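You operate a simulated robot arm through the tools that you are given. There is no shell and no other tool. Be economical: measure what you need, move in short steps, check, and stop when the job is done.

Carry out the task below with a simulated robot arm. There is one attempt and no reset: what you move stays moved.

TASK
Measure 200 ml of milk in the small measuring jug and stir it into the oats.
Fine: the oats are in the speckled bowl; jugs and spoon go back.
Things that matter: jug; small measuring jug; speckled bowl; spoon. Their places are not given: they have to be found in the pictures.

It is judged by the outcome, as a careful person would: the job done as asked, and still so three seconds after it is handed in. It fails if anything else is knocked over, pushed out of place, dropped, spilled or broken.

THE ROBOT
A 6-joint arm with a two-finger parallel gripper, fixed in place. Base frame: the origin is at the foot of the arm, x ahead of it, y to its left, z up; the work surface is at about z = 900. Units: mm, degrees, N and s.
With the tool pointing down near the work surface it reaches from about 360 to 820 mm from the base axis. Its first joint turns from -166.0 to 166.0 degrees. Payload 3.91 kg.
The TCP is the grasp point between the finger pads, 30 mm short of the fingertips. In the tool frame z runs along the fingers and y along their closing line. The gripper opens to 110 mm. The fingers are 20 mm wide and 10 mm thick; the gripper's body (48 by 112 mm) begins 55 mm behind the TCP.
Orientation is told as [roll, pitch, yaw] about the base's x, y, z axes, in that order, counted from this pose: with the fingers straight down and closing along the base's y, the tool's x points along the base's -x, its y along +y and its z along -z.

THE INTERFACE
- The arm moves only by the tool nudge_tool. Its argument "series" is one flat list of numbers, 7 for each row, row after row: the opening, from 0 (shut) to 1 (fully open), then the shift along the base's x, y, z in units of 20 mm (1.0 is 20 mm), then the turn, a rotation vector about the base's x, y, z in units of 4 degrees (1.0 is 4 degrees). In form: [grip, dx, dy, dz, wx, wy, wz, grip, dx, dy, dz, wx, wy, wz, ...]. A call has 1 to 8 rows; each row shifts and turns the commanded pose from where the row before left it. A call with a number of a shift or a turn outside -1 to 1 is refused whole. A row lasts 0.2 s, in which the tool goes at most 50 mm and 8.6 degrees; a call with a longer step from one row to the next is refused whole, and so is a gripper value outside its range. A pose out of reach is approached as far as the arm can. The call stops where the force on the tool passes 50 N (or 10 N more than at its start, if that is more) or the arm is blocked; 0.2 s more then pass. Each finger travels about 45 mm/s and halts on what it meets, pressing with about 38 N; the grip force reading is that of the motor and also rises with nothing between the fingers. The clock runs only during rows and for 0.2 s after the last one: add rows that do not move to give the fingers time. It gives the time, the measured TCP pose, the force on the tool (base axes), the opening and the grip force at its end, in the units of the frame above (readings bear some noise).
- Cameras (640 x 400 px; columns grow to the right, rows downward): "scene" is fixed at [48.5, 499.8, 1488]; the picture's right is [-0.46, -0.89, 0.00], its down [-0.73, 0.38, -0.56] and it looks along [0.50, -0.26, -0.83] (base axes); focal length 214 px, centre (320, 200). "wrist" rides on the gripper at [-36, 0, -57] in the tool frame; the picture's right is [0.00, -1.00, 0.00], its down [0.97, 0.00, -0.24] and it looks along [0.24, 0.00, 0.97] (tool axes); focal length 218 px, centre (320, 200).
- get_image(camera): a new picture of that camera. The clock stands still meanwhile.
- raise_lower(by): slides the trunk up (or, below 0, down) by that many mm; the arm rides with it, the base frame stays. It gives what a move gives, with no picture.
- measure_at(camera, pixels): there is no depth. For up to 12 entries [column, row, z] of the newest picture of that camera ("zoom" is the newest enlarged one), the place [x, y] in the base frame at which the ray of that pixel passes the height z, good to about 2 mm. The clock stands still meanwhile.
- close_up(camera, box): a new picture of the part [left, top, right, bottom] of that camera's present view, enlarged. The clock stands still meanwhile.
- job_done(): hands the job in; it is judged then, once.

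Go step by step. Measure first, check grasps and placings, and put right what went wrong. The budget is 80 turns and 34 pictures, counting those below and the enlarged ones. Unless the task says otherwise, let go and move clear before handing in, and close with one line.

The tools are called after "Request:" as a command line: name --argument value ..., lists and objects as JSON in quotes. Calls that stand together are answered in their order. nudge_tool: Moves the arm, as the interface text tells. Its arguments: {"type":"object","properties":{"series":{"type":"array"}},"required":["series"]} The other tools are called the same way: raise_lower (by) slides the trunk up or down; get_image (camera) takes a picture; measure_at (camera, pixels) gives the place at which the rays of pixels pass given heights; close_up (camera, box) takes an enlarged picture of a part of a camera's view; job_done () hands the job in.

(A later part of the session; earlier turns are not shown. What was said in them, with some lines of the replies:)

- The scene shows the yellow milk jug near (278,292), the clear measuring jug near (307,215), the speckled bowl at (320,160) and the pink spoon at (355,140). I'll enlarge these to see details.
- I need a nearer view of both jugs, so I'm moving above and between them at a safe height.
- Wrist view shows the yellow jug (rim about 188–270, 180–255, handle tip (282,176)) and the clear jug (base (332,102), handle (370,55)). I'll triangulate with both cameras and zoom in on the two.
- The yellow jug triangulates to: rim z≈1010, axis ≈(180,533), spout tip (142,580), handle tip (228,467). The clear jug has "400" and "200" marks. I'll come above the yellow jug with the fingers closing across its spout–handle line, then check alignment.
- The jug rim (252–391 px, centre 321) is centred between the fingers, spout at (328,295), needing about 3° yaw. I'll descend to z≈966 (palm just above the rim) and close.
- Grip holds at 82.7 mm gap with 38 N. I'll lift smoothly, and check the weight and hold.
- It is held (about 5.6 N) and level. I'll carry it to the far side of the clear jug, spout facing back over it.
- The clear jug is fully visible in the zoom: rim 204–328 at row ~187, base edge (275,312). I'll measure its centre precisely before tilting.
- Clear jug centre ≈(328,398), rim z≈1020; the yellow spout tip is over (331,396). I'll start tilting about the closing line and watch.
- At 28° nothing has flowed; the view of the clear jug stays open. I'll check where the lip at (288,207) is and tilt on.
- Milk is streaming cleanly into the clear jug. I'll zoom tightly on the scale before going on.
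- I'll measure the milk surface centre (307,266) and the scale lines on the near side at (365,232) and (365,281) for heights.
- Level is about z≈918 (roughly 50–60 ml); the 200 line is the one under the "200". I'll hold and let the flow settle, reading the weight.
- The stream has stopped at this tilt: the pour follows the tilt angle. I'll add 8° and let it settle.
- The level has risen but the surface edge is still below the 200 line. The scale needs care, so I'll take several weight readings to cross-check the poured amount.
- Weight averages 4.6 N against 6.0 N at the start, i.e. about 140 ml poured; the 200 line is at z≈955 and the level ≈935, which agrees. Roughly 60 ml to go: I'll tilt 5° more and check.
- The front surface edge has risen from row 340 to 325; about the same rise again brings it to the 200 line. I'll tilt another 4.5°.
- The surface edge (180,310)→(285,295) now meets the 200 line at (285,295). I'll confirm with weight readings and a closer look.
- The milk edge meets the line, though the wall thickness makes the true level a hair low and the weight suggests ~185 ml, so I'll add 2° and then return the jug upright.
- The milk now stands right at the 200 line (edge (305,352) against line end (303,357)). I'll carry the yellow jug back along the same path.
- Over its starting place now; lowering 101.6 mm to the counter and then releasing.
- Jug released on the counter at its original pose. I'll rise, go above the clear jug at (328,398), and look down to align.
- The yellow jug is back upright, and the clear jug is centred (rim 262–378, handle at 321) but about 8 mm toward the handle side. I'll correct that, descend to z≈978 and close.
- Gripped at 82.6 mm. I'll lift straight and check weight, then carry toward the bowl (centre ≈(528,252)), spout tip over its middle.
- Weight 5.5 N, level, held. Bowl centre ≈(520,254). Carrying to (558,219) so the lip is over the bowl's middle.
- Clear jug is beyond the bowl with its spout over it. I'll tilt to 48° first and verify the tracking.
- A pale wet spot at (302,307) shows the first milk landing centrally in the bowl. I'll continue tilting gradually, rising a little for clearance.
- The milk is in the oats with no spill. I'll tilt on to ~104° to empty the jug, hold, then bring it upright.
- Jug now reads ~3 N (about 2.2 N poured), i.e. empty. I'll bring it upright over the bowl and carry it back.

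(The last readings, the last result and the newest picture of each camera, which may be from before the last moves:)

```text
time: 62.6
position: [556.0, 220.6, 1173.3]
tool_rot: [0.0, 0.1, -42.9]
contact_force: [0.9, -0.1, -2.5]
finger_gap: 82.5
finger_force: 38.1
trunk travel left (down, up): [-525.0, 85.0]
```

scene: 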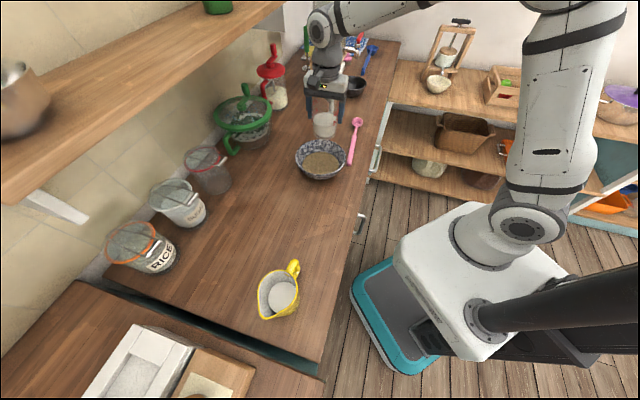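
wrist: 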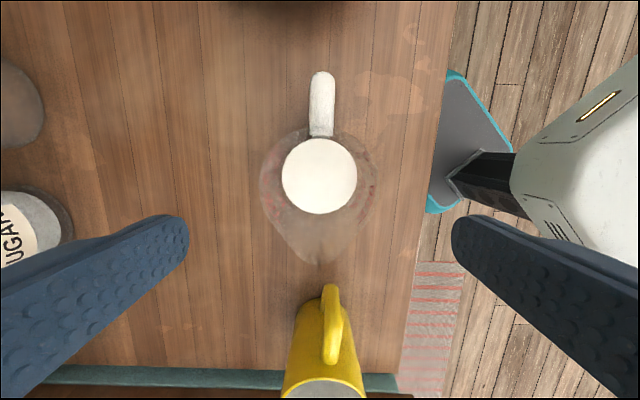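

Upright again. Carrying the clear jug back to its starting place and lowering it.

Request:
nudge_tool --series '[0, -0.858, 0.664, 0, 0, 0, 0, 0, -0.858, 0.664, 0, 0, 0, 0, 0, -0.858, 0.664, 0, 0, 0, 0, 0, -0.858, 0.664, 0, 0, 0, 0, 0, -0.858, 0.664, 0, 0, 0, 0, 0, -0.858, 0.664, 0, 0, 0, 0, 0, -0.858, 0.664, 0, 0, 0, 0, 0, -0.858, 0.664, 0, 0, 0, 0]'

Request:
nudge_tool --series '[0, -0.858, 0.664, -0.64, 0, 0, 0, 0, -0.858, 0.664, -0.64, 0, 0, 0, 0, -0.858, 0.664, -0.64, 0, 0, 0, 0, -0.858, 0.664, -0.64, 0, 0, 0, 0, -0.854, 0.662, -0.64, 0, 0, 0, 0, 0, 0, 0, 0, 0, 0]'

Request:
nudge_tool --series '[0, 0, 0, -0.8, 0, 0, 0, 0, 0, 0, -1, 0, 0, 0, 0, 0, 0, -1, 0, 0, 0, 0, 0, 0, -1, 0, 0, 0, 0, 0, 0, -1, 0, 0, 0, 0, 0, 0, -0.9, 0, 0, 0, 0, 0, 0, -0.5, 0, 0, 0, 0, 0, 0, -0.28, 0, 0, 0]'

Request:
nudge_tool --series '[0, 0, 0, 0, 0, 0, 0]'

```text
time: 64.4
position: [416.9, 328.0, 1172.3]
tool_rot: [0.1, 0.0, -42.9]
contact_force: [-0.7, -0.3, -2.6]
finger_gap: 82.6
finger_force: 38.0
trunk travel left (down, up): [-525.0, 85.0]
```

```text
time: 65.8
position: [333.3, 392.1, 1106.8]
tool_rot: [-0.1, 0.1, -43.0]
contact_force: [0.0, -0.1, -2.4]
finger_gap: 82.4
finger_force: 37.8
trunk travel left (down, up): [-525.0, 85.0]
```

```text
time: 67.6
position: [332.0, 394.3, 979.1]
tool_rot: [0.2, 0.2, -42.9]
contact_force: [-2.0, -0.8, 12.5]
finger_gap: 82.2
finger_force: 37.8
trunk travel left (down, up): [-525.0, 85.0]
```

```text
time: 68.0
position: [331.6, 395.2, 980.4]
tool_rot: [0.3, 0.1, -42.9]
contact_force: [-0.5, 2.8, 18.2]
finger_gap: 82.3
finger_force: 38.0
trunk travel left (down, up): [-525.0, 85.0]
```

The jug is resting on the counter (18 N contact). I'll ease up 2 mm, release, and rise; meanwhile measure the spoon from the newest zoom.

Request:
nudge_tool --series '[0, 0, 0, 0.1, 0, 0, 0, 0, 0, 0, 0, 0, 0, 0, 0.85, 0, 0, 0, 0, 0, 0, 1, 0, 0, 0, 0, 0, 0, 1, 0, 0, 0, 0, 0, 0, 1, 0, 0, 0, 0, 0, 0]'

Request:
nudge_tool --series '[1, 0, 0, 0.6, 0, 0, 0, 1, 0, 0, 1, 0, 0, 0, 1, 0, 0, 1, 0, 0, 0, 1, 0, 0, 1, 0, 0, 0, 1, 0, 0, 1, 0, 0, 0, 1, 0, 0, 1, 0, 0, 0, 1, 0, 0, 1, 0, 0, 0, 1, 0, 0, 0.8, 0, 0, 0]'

Request:
measure_at --camera "zoom" --pixels '[[410, 309, 905], [416, 275, 908], [421, 250, 908], [427, 220, 908], [432, 202, 908], [437, 175, 908], [441, 152, 908], [308, 290, 920], [308, 290, 935], [411, 272, 908], [422, 274, 908]]'

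```text
time: 69.4
position: [332.4, 394.3, 980.0]
tool_rot: [0.0, 0.1, -42.8]
contact_force: [0.5, 0.1, 0.1]
finger_gap: 110.0
finger_force: 0.1
trunk travel left (down, up): [-525.0, 85.0]
```

```text
time: 71.2
position: [331.4, 392.3, 1129.0]
tool_rot: [0.0, 0.1, -42.9]
contact_force: [-0.1, 0.3, 0.1]
finger_gap: 110.0
finger_force: 0.1
trunk travel left (down, up): [-525.0, 85.0]
```

```text
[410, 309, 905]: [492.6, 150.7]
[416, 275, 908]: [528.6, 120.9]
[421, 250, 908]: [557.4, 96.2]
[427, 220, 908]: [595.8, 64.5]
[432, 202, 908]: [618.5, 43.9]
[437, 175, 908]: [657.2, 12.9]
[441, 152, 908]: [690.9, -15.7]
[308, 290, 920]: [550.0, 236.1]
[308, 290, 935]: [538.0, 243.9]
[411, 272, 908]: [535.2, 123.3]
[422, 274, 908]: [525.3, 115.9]
```

Spoon axis runs from (493,151) to head (691,−16), azimuth −40°, almost my current yaw. I'll go over its handle at ~(551,102), leaning the tool 25° back toward the handle end so the head can later dip down, then look.

Request:
nudge_tool --series '[0.5, 0.731, -0.968, 0, -0.268, -0.319, 0.048, 0.5, 0.731, -0.968, 0, -0.268, -0.319, 0.048, 0.5, 0.731, -0.968, 0, -0.268, -0.319, 0.048, 0.5, 0.731, -0.968, 0, -0.268, -0.319, 0.048, 0.5, 0.731, -0.968, 0, -0.268, -0.319, 0.048, 0.5, 0.731, -0.968, 0, -0.268, -0.319, 0.048, 0.5, 0.731, -0.968, 0, -0.268, -0.319, 0.048, 0.5, 0.731, -0.968, 0, -0.268, -0.319, 0.048]'

Request:
nudge_tool --series '[0.5, 0.731, -0.968, 0, -0.268, -0.319, 0.048, 0.5, 0.731, -0.968, 0, -0.268, -0.319, 0.048, 0.5, 0.731, -0.968, 0, -0.268, -0.319, 0.048, 0.5, 0.731, -0.968, 0, -0.268, -0.319, 0.048, 0.5, 0.731, -0.968, 0, -0.268, -0.319, 0.048, 0.5, 0.731, -0.968, 0, -0.268, -0.319, 0.048, 0.5, 0.731, -0.968, 0, -0.268, -0.319, 0.048]'

Request:
nudge_tool --series '[0.5, 0, 0, -1, 0, 0, 0, 0.5, 0, 0, -1, 0, 0, 0, 0.5, 0, 0, -1, 0, 0, 0, 0.5, 0, 0, -1, 0, 0, 0, 0.5, 0, 0, -1, 0, 0, 0, 0.5, 0, 0, -1, 0, 0, 0, 0.5, 0, 0, 0, 0, 0, 0]'

Request:
get_image --camera "wrist"

```text
time: 73.0
position: [446.7, 239.2, 1130.0]
tool_rot: [0.5, -13.3, -41.5]
contact_force: [-0.7, -0.1, -0.1]
finger_gap: 55.0
finger_force: 0.0
trunk travel left (down, up): [-525.0, 85.0]
```

```text
time: 74.6
position: [551.3, 101.5, 1130.3]
tool_rot: [0.8, -24.9, -40.2]
contact_force: [0.0, -0.2, 0.3]
finger_gap: 55.2
finger_force: 0.0
trunk travel left (down, up): [-525.0, 85.0]
```

```text
time: 76.2
position: [550.2, 103.4, 1010.2]
tool_rot: [0.8, -25.0, -40.2]
contact_force: [-0.6, 0.1, -0.4]
finger_gap: 54.7
finger_force: 0.0
trunk travel left (down, up): [-525.0, 85.0]
```

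```text
5 pictures are left
```

wrist: 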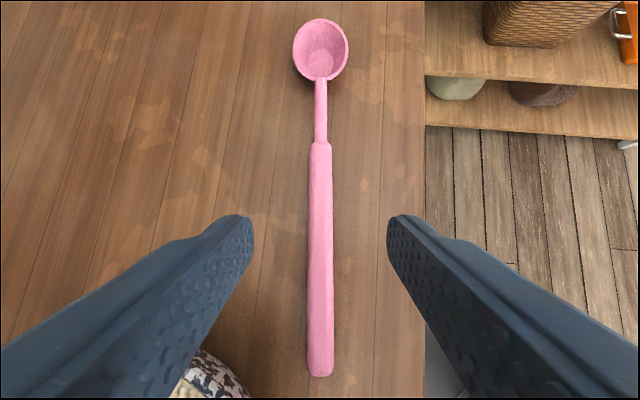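

The spoon lies exactly between the fingers (u≈320). The bowl rim at (210,350) is close to the gripper's flank, so I'll shift 16 mm toward the spoon head, then descend to z≈934 and grip.

Request:
nudge_tool --series '[0.5, 0.615, -0.515, 0, 0, 0, 0, 0.5, 0, 0, -0.8, 0, 0, 0, 0.5, 0, 0, -0.9, 0, 0, 0, 0.5, 0, 0, -0.9, 0, 0, 0, 0.5, 0, 0, -0.7, 0, 0, 0, 0.5, 0, 0, -0.3, 0, 0, 0, 0.5, 0, 0, -0.17, 0, 0, 0]'

Request:
nudge_tool --series '[0.3, 0, 0, 0, 0, 0, 0, 0, 0, 0, 0, 0, 0, 0, 0, 0, 0, 0, 0, 0, 0, 0, 0, 0, 0, 0, 0, 0, 0, 0, 0, 0, 0, 0, 0]'

```text
time: 77.8
position: [564.0, 92.5, 933.9]
tool_rot: [0.9, -24.9, -40.3]
contact_force: [-0.1, 0.1, 0.2]
finger_gap: 55.1
finger_force: 0.1
trunk travel left (down, up): [-525.0, 85.0]
```

```text
time: 79.0
position: [563.8, 93.0, 933.3]
tool_rot: [0.8, -24.9, -40.1]
contact_force: [-0.2, 0.7, 0.8]
finger_gap: 18.1
finger_force: 38.4
trunk travel left (down, up): [-525.0, 85.0]
```

Spoon gripped (18 mm). I'll lift it clear, then swing it to a 60° slope with the head above the bowl centre (~(526,251)).

Request:
nudge_tool --series '[0, 0, 0, 0.5, 0, 0, 0, 0, 0, 0, 1, 0, 0, 0, 0, 0, 0, 1, 0, 0, 0, 0, 0, 0, 1, 0, 0, 0, 0, 0, 0, 1, 0, 0, 0, 0, 0, 0, 1, 0, 0, 0, 0, 0, 0, 1, 0, 0, 0, 0, 0, 0, 1, 0, 0, 0]'

Request:
nudge_tool --series '[0, -0.35, 0.8, 0.5, 0.772, 0.919, 0, 0, -0.35, 0.8, 0.5, 0.772, 0.919, 0, 0, -0.35, 0.8, 0.5, 0.772, 0.919, 0, 0, -0.35, 0.8, 0.5, 0.772, 0.919, 0, 0, -0.35, 0.8, 0.5, 0.772, 0.919, 0, 0, -0.35, 0.8, 0.5, 0.772, 0.919, 0, 0, -0.35, 0.8, 0.5, 0.772, 0.919, 0, 0, -0.35, 0.8, 0.5, 0.772, 0.919, 0]'

Request:
nudge_tool --series '[0, -0.36, 0.76, 0, 0.694, 0.827, 0, 0, -0.36, 0.76, 0, 0.694, 0.827, 0, 0, -0.36, 0.76, 0, 0.694, 0.827, 0, 0, -0.36, 0.76, 0, 0.694, 0.827, 0, 0, -0.36, 0.76, 0, 0.694, 0.827, 0, 0, 0, 0, 0, 0, 0, 0]'

Request:
get_image --camera "scene"

```text
time: 80.8
position: [562.8, 91.1, 1083.6]
tool_rot: [0.8, -25.0, -40.3]
contact_force: [0.1, 0.2, -0.1]
finger_gap: 17.9
finger_force: 38.4
trunk travel left (down, up): [-525.0, 85.0]
```

```text
time: 82.6
position: [507.5, 219.8, 1163.6]
tool_rot: [0.6, 13.7, -40.2]
contact_force: [0.0, -0.3, -1.1]
finger_gap: 18.0
finger_force: 38.1
trunk travel left (down, up): [-525.0, 85.0]
```

```text
time: 84.0
position: [471.9, 296.1, 1164.0]
tool_rot: [0.6, 35.2, -40.2]
contact_force: [0.5, -0.9, -0.7]
finger_gap: 17.8
finger_force: 38.2
trunk travel left (down, up): [-525.0, 85.0]
```

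```text
4 pictures are left
```

scene: 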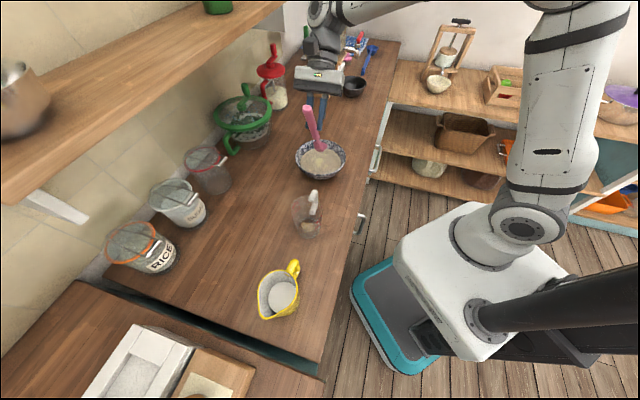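

The spoon head is poised over the bowl (head near (321,152)). I'll lower it into the oats and check the force.

Request:
nudge_tool --series '[0, 0, 0, -0.8, 0, 0, 0, 0, 0, 0, -0.8, 0, 0, 0, 0, 0, 0, -0.8, 0, 0, 0, 0, 0, 0, -0.5, 0, 0, 0, 0, 0, 0, -0.25, 0, 0, 0, 0, 0, 0, 0, 0, 0, 0]'

Request:
close_up --camera "scene" --box '[280, 110, 360, 190]'

```text
time: 85.4
position: [471.2, 295.8, 1100.6]
tool_rot: [0.6, 35.2, -40.2]
contact_force: [0.3, -0.1, -0.8]
finger_gap: 17.9
finger_force: 38.2
trunk travel left (down, up): [-525.0, 85.0]
```

```text
5.00 times, centred on (320, 150) of scene
```

zoom: 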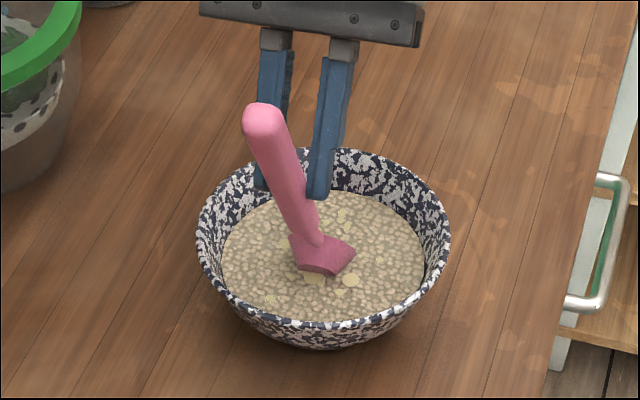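

The head is dipped into the oats at the bowl's centre (325,258) with no contact force. I'll go 5 mm deeper and stir in circles of 28 mm radius.

Request:
nudge_tool --series '[0, 0.7, 0, -0.13, 0, 0, 0, 0, 0.7, 0, -0.12, 0, 0, 0, 0, -0.188, 0.7, 0, 0, 0, 0, 0, -0.512, 0.512, 0, 0, 0, 0, 0, -0.7, 0.188, 0, 0, 0, 0, 0, -0.7, -0.188, 0, 0, 0, 0, 0, -0.512, -0.512, 0, 0, 0, 0, 0, -0.188, -0.7, 0, 0, 0, 0]'

Request:
nudge_tool --series '[0, 0.188, -0.7, 0, 0, 0, 0, 0, 0.512, -0.512, 0, 0, 0, 0, 0, 0.7, -0.188, 0, 0, 0, 0, 0, 0.7, 0.188, 0, 0, 0, 0, 0, 0.512, 0.512, 0, 0, 0, 0, 0, 0.188, 0.7, 0, 0, 0, 0]'

Request:
nudge_tool --series '[0, -0.188, 0.7, 0, 0, 0, 0, 0, -0.512, 0.512, 0, 0, 0, 0, 0, -0.7, 0.188, 0, 0, 0, 0, 0, -0.7, -0.188, 0, 0, 0, 0, 0, -0.512, -0.512, 0, 0, 0, 0, 0, -0.188, -0.7, 0, 0, 0, 0]'

Request:
nudge_tool --series '[0, 0.188, -0.7, 0, 0, 0, 0, 0, 0.512, -0.512, 0, 0, 0, 0, 0, 0.7, -0.188, 0, 0, 0, 0, 0, 0.7, 0.188, 0, 0, 0, 0, 0, 0.512, 0.512, 0, 0, 0, 0, 0, 0.188, 0.7, 0, 0, 0, 0]'

Request:
nudge_tool --series '[0, -0.188, 0.7, 0, 0, 0, 0, 0, -0.512, 0.512, 0, 0, 0, 0, 0, -0.7, 0.188, 0, 0, 0, 0, 0, -0.7, -0.188, 0, 0, 0, 0, 0, -0.512, -0.512, 0, 0, 0, 0, 0, -0.188, -0.7, 0, 0, 0, 0]'

Request:
nudge_tool --series '[0, 0.188, -0.7, 0, 0, 0, 0, 0, 0.512, -0.512, 0, 0, 0, 0, 0, 0.7, -0.188, 0, 0, 0, 0, 0, 0.7, 0.188, 0, 0, 0, 0, 0, 0.512, 0.512, 0, 0, 0, 0, 0, 0.188, 0.7, 0, 0, 0, 0]'

Request:
close_up --camera "scene" --box '[280, 110, 360, 190]'

```text
time: 87.2
position: [442.8, 297.2, 1095.7]
tool_rot: [0.6, 35.1, -40.2]
contact_force: [0.0, 0.8, -0.1]
finger_gap: 18.0
finger_force: 38.7
trunk travel left (down, up): [-525.0, 85.0]
```

```text
time: 88.6
position: [500.1, 296.9, 1095.7]
tool_rot: [0.5, 35.1, -40.4]
contact_force: [-1.0, 1.5, -0.8]
finger_gap: 17.7
finger_force: 38.0
trunk travel left (down, up): [-525.0, 85.0]
```

```text
time: 90.0
position: [443.2, 295.8, 1094.6]
tool_rot: [0.6, 35.1, -40.2]
contact_force: [0.3, 0.7, -0.4]
finger_gap: 17.9
finger_force: 38.1
trunk travel left (down, up): [-525.0, 85.0]
```

```text
time: 91.4
position: [498.4, 296.4, 1095.7]
tool_rot: [0.5, 35.1, -40.3]
contact_force: [-0.1, 0.2, -0.2]
finger_gap: 17.7
finger_force: 38.1
trunk travel left (down, up): [-525.0, 85.0]
```

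```text
time: 92.8
position: [443.6, 295.9, 1096.6]
tool_rot: [0.6, 35.2, -40.1]
contact_force: [0.2, 0.4, -0.3]
finger_gap: 17.8
finger_force: 38.1
trunk travel left (down, up): [-525.0, 85.0]
```

```text
time: 94.2
position: [499.8, 297.4, 1096.5]
tool_rot: [0.6, 35.1, -40.2]
contact_force: [0.3, 0.9, -0.2]
finger_gap: 17.6
finger_force: 37.7
trunk travel left (down, up): [-525.0, 85.0]
```

```text
5.00 times, centred on (320, 150) of scene
```

zoom: 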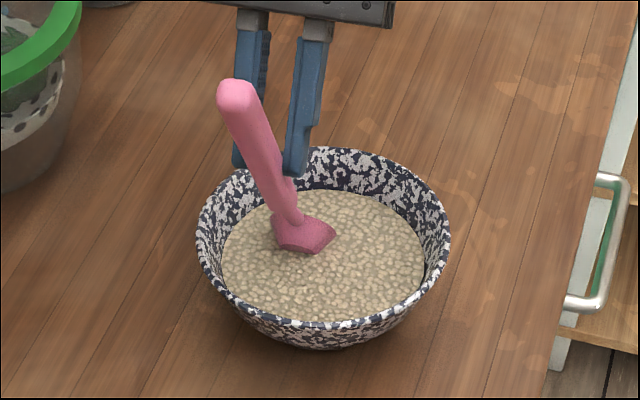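

The oats look evenly mixed and the bowl hasn't moved. I'll lift the spoon over the centre, let it drip, and retrace the path back.

Request:
nudge_tool --series '[0, -0.7, 0, 0, 0, 0, 0, 0, -0.7, 0, 0, 0, 0, 0, 0, 0, 0, 0.9, 0, 0, 0, 0, 0, 0, 0.9, 0, 0, 0, 0, 0, 0, 0.8, 0, 0, 0, 0, 0, 0, 0.8, 0, 0, 0, 0, 0, 0, 0, 0, 0, 0, 0, 0, 0, 0, 0, 0, 0]'

Request:
nudge_tool --series '[0, 0, 0, 0, 0, 0, 0, 0, 0, 0, 0, 0, 0, 0, 0, 0, 0, 0, 0, 0, 0, 0, 0, 0, 0, 0, 0, 0, 0, 0, 0, 0, 0, 0, 0, 0, 0, 0, 0, 0, 0, 0]'

Request:
nudge_tool --series '[0, 0.36, -0.76, 0, -0.694, -0.827, 0, 0, 0.36, -0.76, 0, -0.694, -0.827, 0, 0, 0.36, -0.76, 0, -0.694, -0.827, 0, 0, 0.36, -0.76, 0, -0.694, -0.827, 0, 0, 0.36, -0.76, 0, -0.694, -0.827, 0]'

Request:
nudge_tool --series '[0, 0.35, -0.8, -0.5, -0.772, -0.919, 0, 0, 0.35, -0.8, -0.5, -0.772, -0.919, 0, 0, 0.35, -0.8, -0.5, -0.772, -0.919, 0, 0, 0.35, -0.8, -0.5, -0.772, -0.919, 0, 0, 0.35, -0.8, -0.5, -0.772, -0.919, 0, 0, 0.35, -0.8, -0.5, -0.772, -0.919, 0, 0, 0.35, -0.8, -0.5, -0.772, -0.919, 0, 0, 0.35, -0.8, -0.5, -0.772, -0.919, 0]'

Request:
nudge_tool --series '[0, 0, 0, -1, 0, 0, 0, 0, 0, 0, -1, 0, 0, 0, 0, 0, 0, -1, 0, 0, 0, 0, 0, 0, -1, 0, 0, 0, 0, 0, 0, -1, 0, 0, 0, 0, 0, 0, 0, 0, 0, 0]'

Request:
close_up --camera "scene" --box '[290, 90, 410, 190]'

```text
time: 96.0
position: [474.0, 296.0, 1164.1]
tool_rot: [0.6, 35.1, -40.2]
contact_force: [0.4, 1.3, 0.2]
finger_gap: 17.9
finger_force: 37.9
trunk travel left (down, up): [-525.0, 85.0]
```

```text
time: 97.4
position: [472.9, 296.7, 1164.8]
tool_rot: [0.6, 35.2, -40.2]
contact_force: [0.2, 0.5, -0.9]
finger_gap: 17.7
finger_force: 37.8
trunk travel left (down, up): [-525.0, 85.0]
```

```text
time: 98.6
position: [505.3, 218.9, 1163.7]
tool_rot: [0.6, 13.5, -40.2]
contact_force: [1.0, 0.0, 0.1]
finger_gap: 17.9
finger_force: 38.2
trunk travel left (down, up): [-525.0, 85.0]
```

```text
time: 100.4
position: [562.8, 91.4, 1082.4]
tool_rot: [0.9, -25.0, -40.2]
contact_force: [0.9, -0.6, -0.2]
finger_gap: 17.7
finger_force: 37.9
trunk travel left (down, up): [-525.0, 85.0]
```

```text
time: 101.8
position: [564.5, 92.3, 983.0]
tool_rot: [0.8, -25.0, -40.2]
contact_force: [0.5, 0.1, -0.8]
finger_gap: 18.0
finger_force: 38.0
trunk travel left (down, up): [-525.0, 85.0]
```

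```text
4.00 times, centred on (350, 140) of scene
```

zoom: 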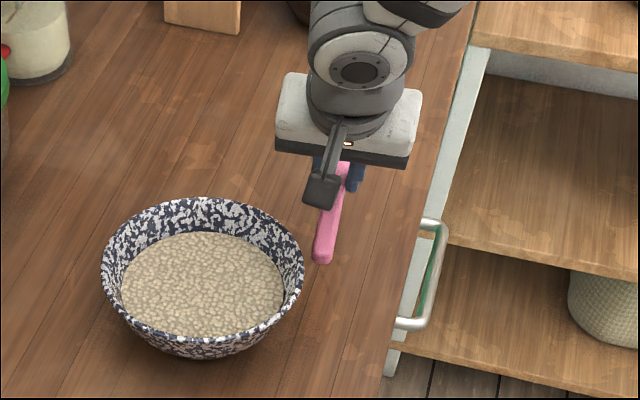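

Spoon is level above its place, bowl undisturbed. Lowering the last 50 mm gently.

Request:
nudge_tool --series '[0, 0, 0, -0.8, 0, 0, 0, 0, 0, 0, -0.8, 0, 0, 0, 0, 0, 0, -0.5, 0, 0, 0, 0, 0, 0, -0.2, 0, 0, 0, 0, 0, 0, -0.1, 0, 0, 0, 0, 0, 0, -0.08, 0, 0, 0, 0, 0, 0, 0, 0, 0, 0]'

```text
time: 103.4
position: [562.6, 93.1, 933.1]
tool_rot: [0.8, -24.9, -40.2]
contact_force: [0.5, 0.4, 0.1]
finger_gap: 17.5
finger_force: 38.4
trunk travel left (down, up): [-525.0, 85.0]
```

Down at the original grasp pose with no load. Releasing, rising straight up, and checking.

Request:
nudge_tool --series '[0.3, 0, 0, 0, 0, 0, 0, 0.5, 0, 0, 0, 0, 0, 0, 0.5, 0, 0, 0, 0, 0, 0, 0.5, 0, 0, 0, 0, 0, 0]'

Request:
nudge_tool --series '[0.5, 0, 0, 0.6, 0, 0, 0, 0.5, 0, 0, 1, 0, 0, 0, 0.5, 0, 0, 1, 0, 0, 0, 0.5, 0, 0, 1, 0, 0, 0, 0.5, 0, 0, 1, 0, 0, 0, 0.5, 0, 0, 1, 0, 0, 0, 0.5, 0, 0, 1, 0, 0, 0, 0.5, 0, 0, 1, 0, 0, 0]'

Request:
nudge_tool --series '[0.5, -0.3, -0.8, 1, 0, 0, 0, 0.5, -0.3, -0.8, 1, 0, 0, 0, 0.5, -0.3, -0.8, 1, 0, 0, 0, 0.5, -0.3, -0.8, 1, 0, 0, 0, 0.5, -0.3, -0.8, 1, 0, 0, 0, 0.5, -0.3, -0.8, 1, 0, 0, 0, 0.5, -0.3, -0.8, 1, 0, 0, 0]'

Request:
get_image --camera "scene"

```text
time: 104.4
position: [563.4, 92.1, 934.8]
tool_rot: [0.7, -24.8, -40.2]
contact_force: [-0.3, -0.4, 0.7]
finger_gap: 55.2
finger_force: 0.1
trunk travel left (down, up): [-525.0, 85.0]
```

```text
time: 106.2
position: [563.1, 91.3, 1086.8]
tool_rot: [0.7, -25.0, -40.2]
contact_force: [-0.7, 0.1, -1.1]
finger_gap: 54.9
finger_force: 0.1
trunk travel left (down, up): [-525.0, 85.0]
```

```text
time: 107.8
position: [521.3, -19.4, 1226.3]
tool_rot: [0.8, -25.1, -40.2]
contact_force: [-0.2, -0.7, -0.7]
finger_gap: 55.1
finger_force: 0.0
trunk travel left (down, up): [-525.0, 85.0]
```

```text
0 pictures are left
```

scene: 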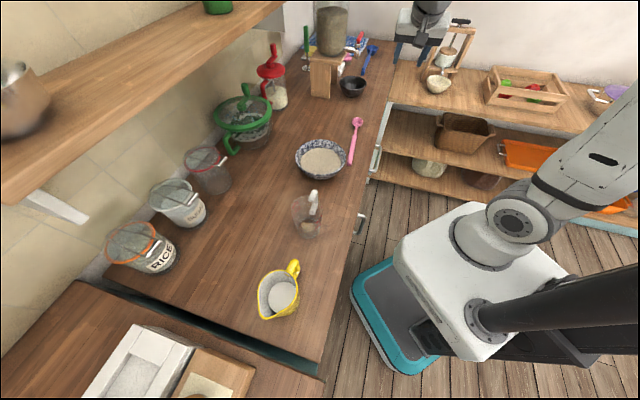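

The final picture matches the start layout: yellow jug at (278,292), clear jug empty at (307,215), mixed oats in the bowl at (320,160) and the spoon at (355,140). The gripper is empty and clear, so I'm handing in.

Request:
job_done

```text
The job is handed in.
```

I measured the milk to the 200 ml line in the small jug, poured it into the oats in the speckled bowl and stirred it in; both jugs and the spoon are back in their places, and I saw nothing spilled or moved.
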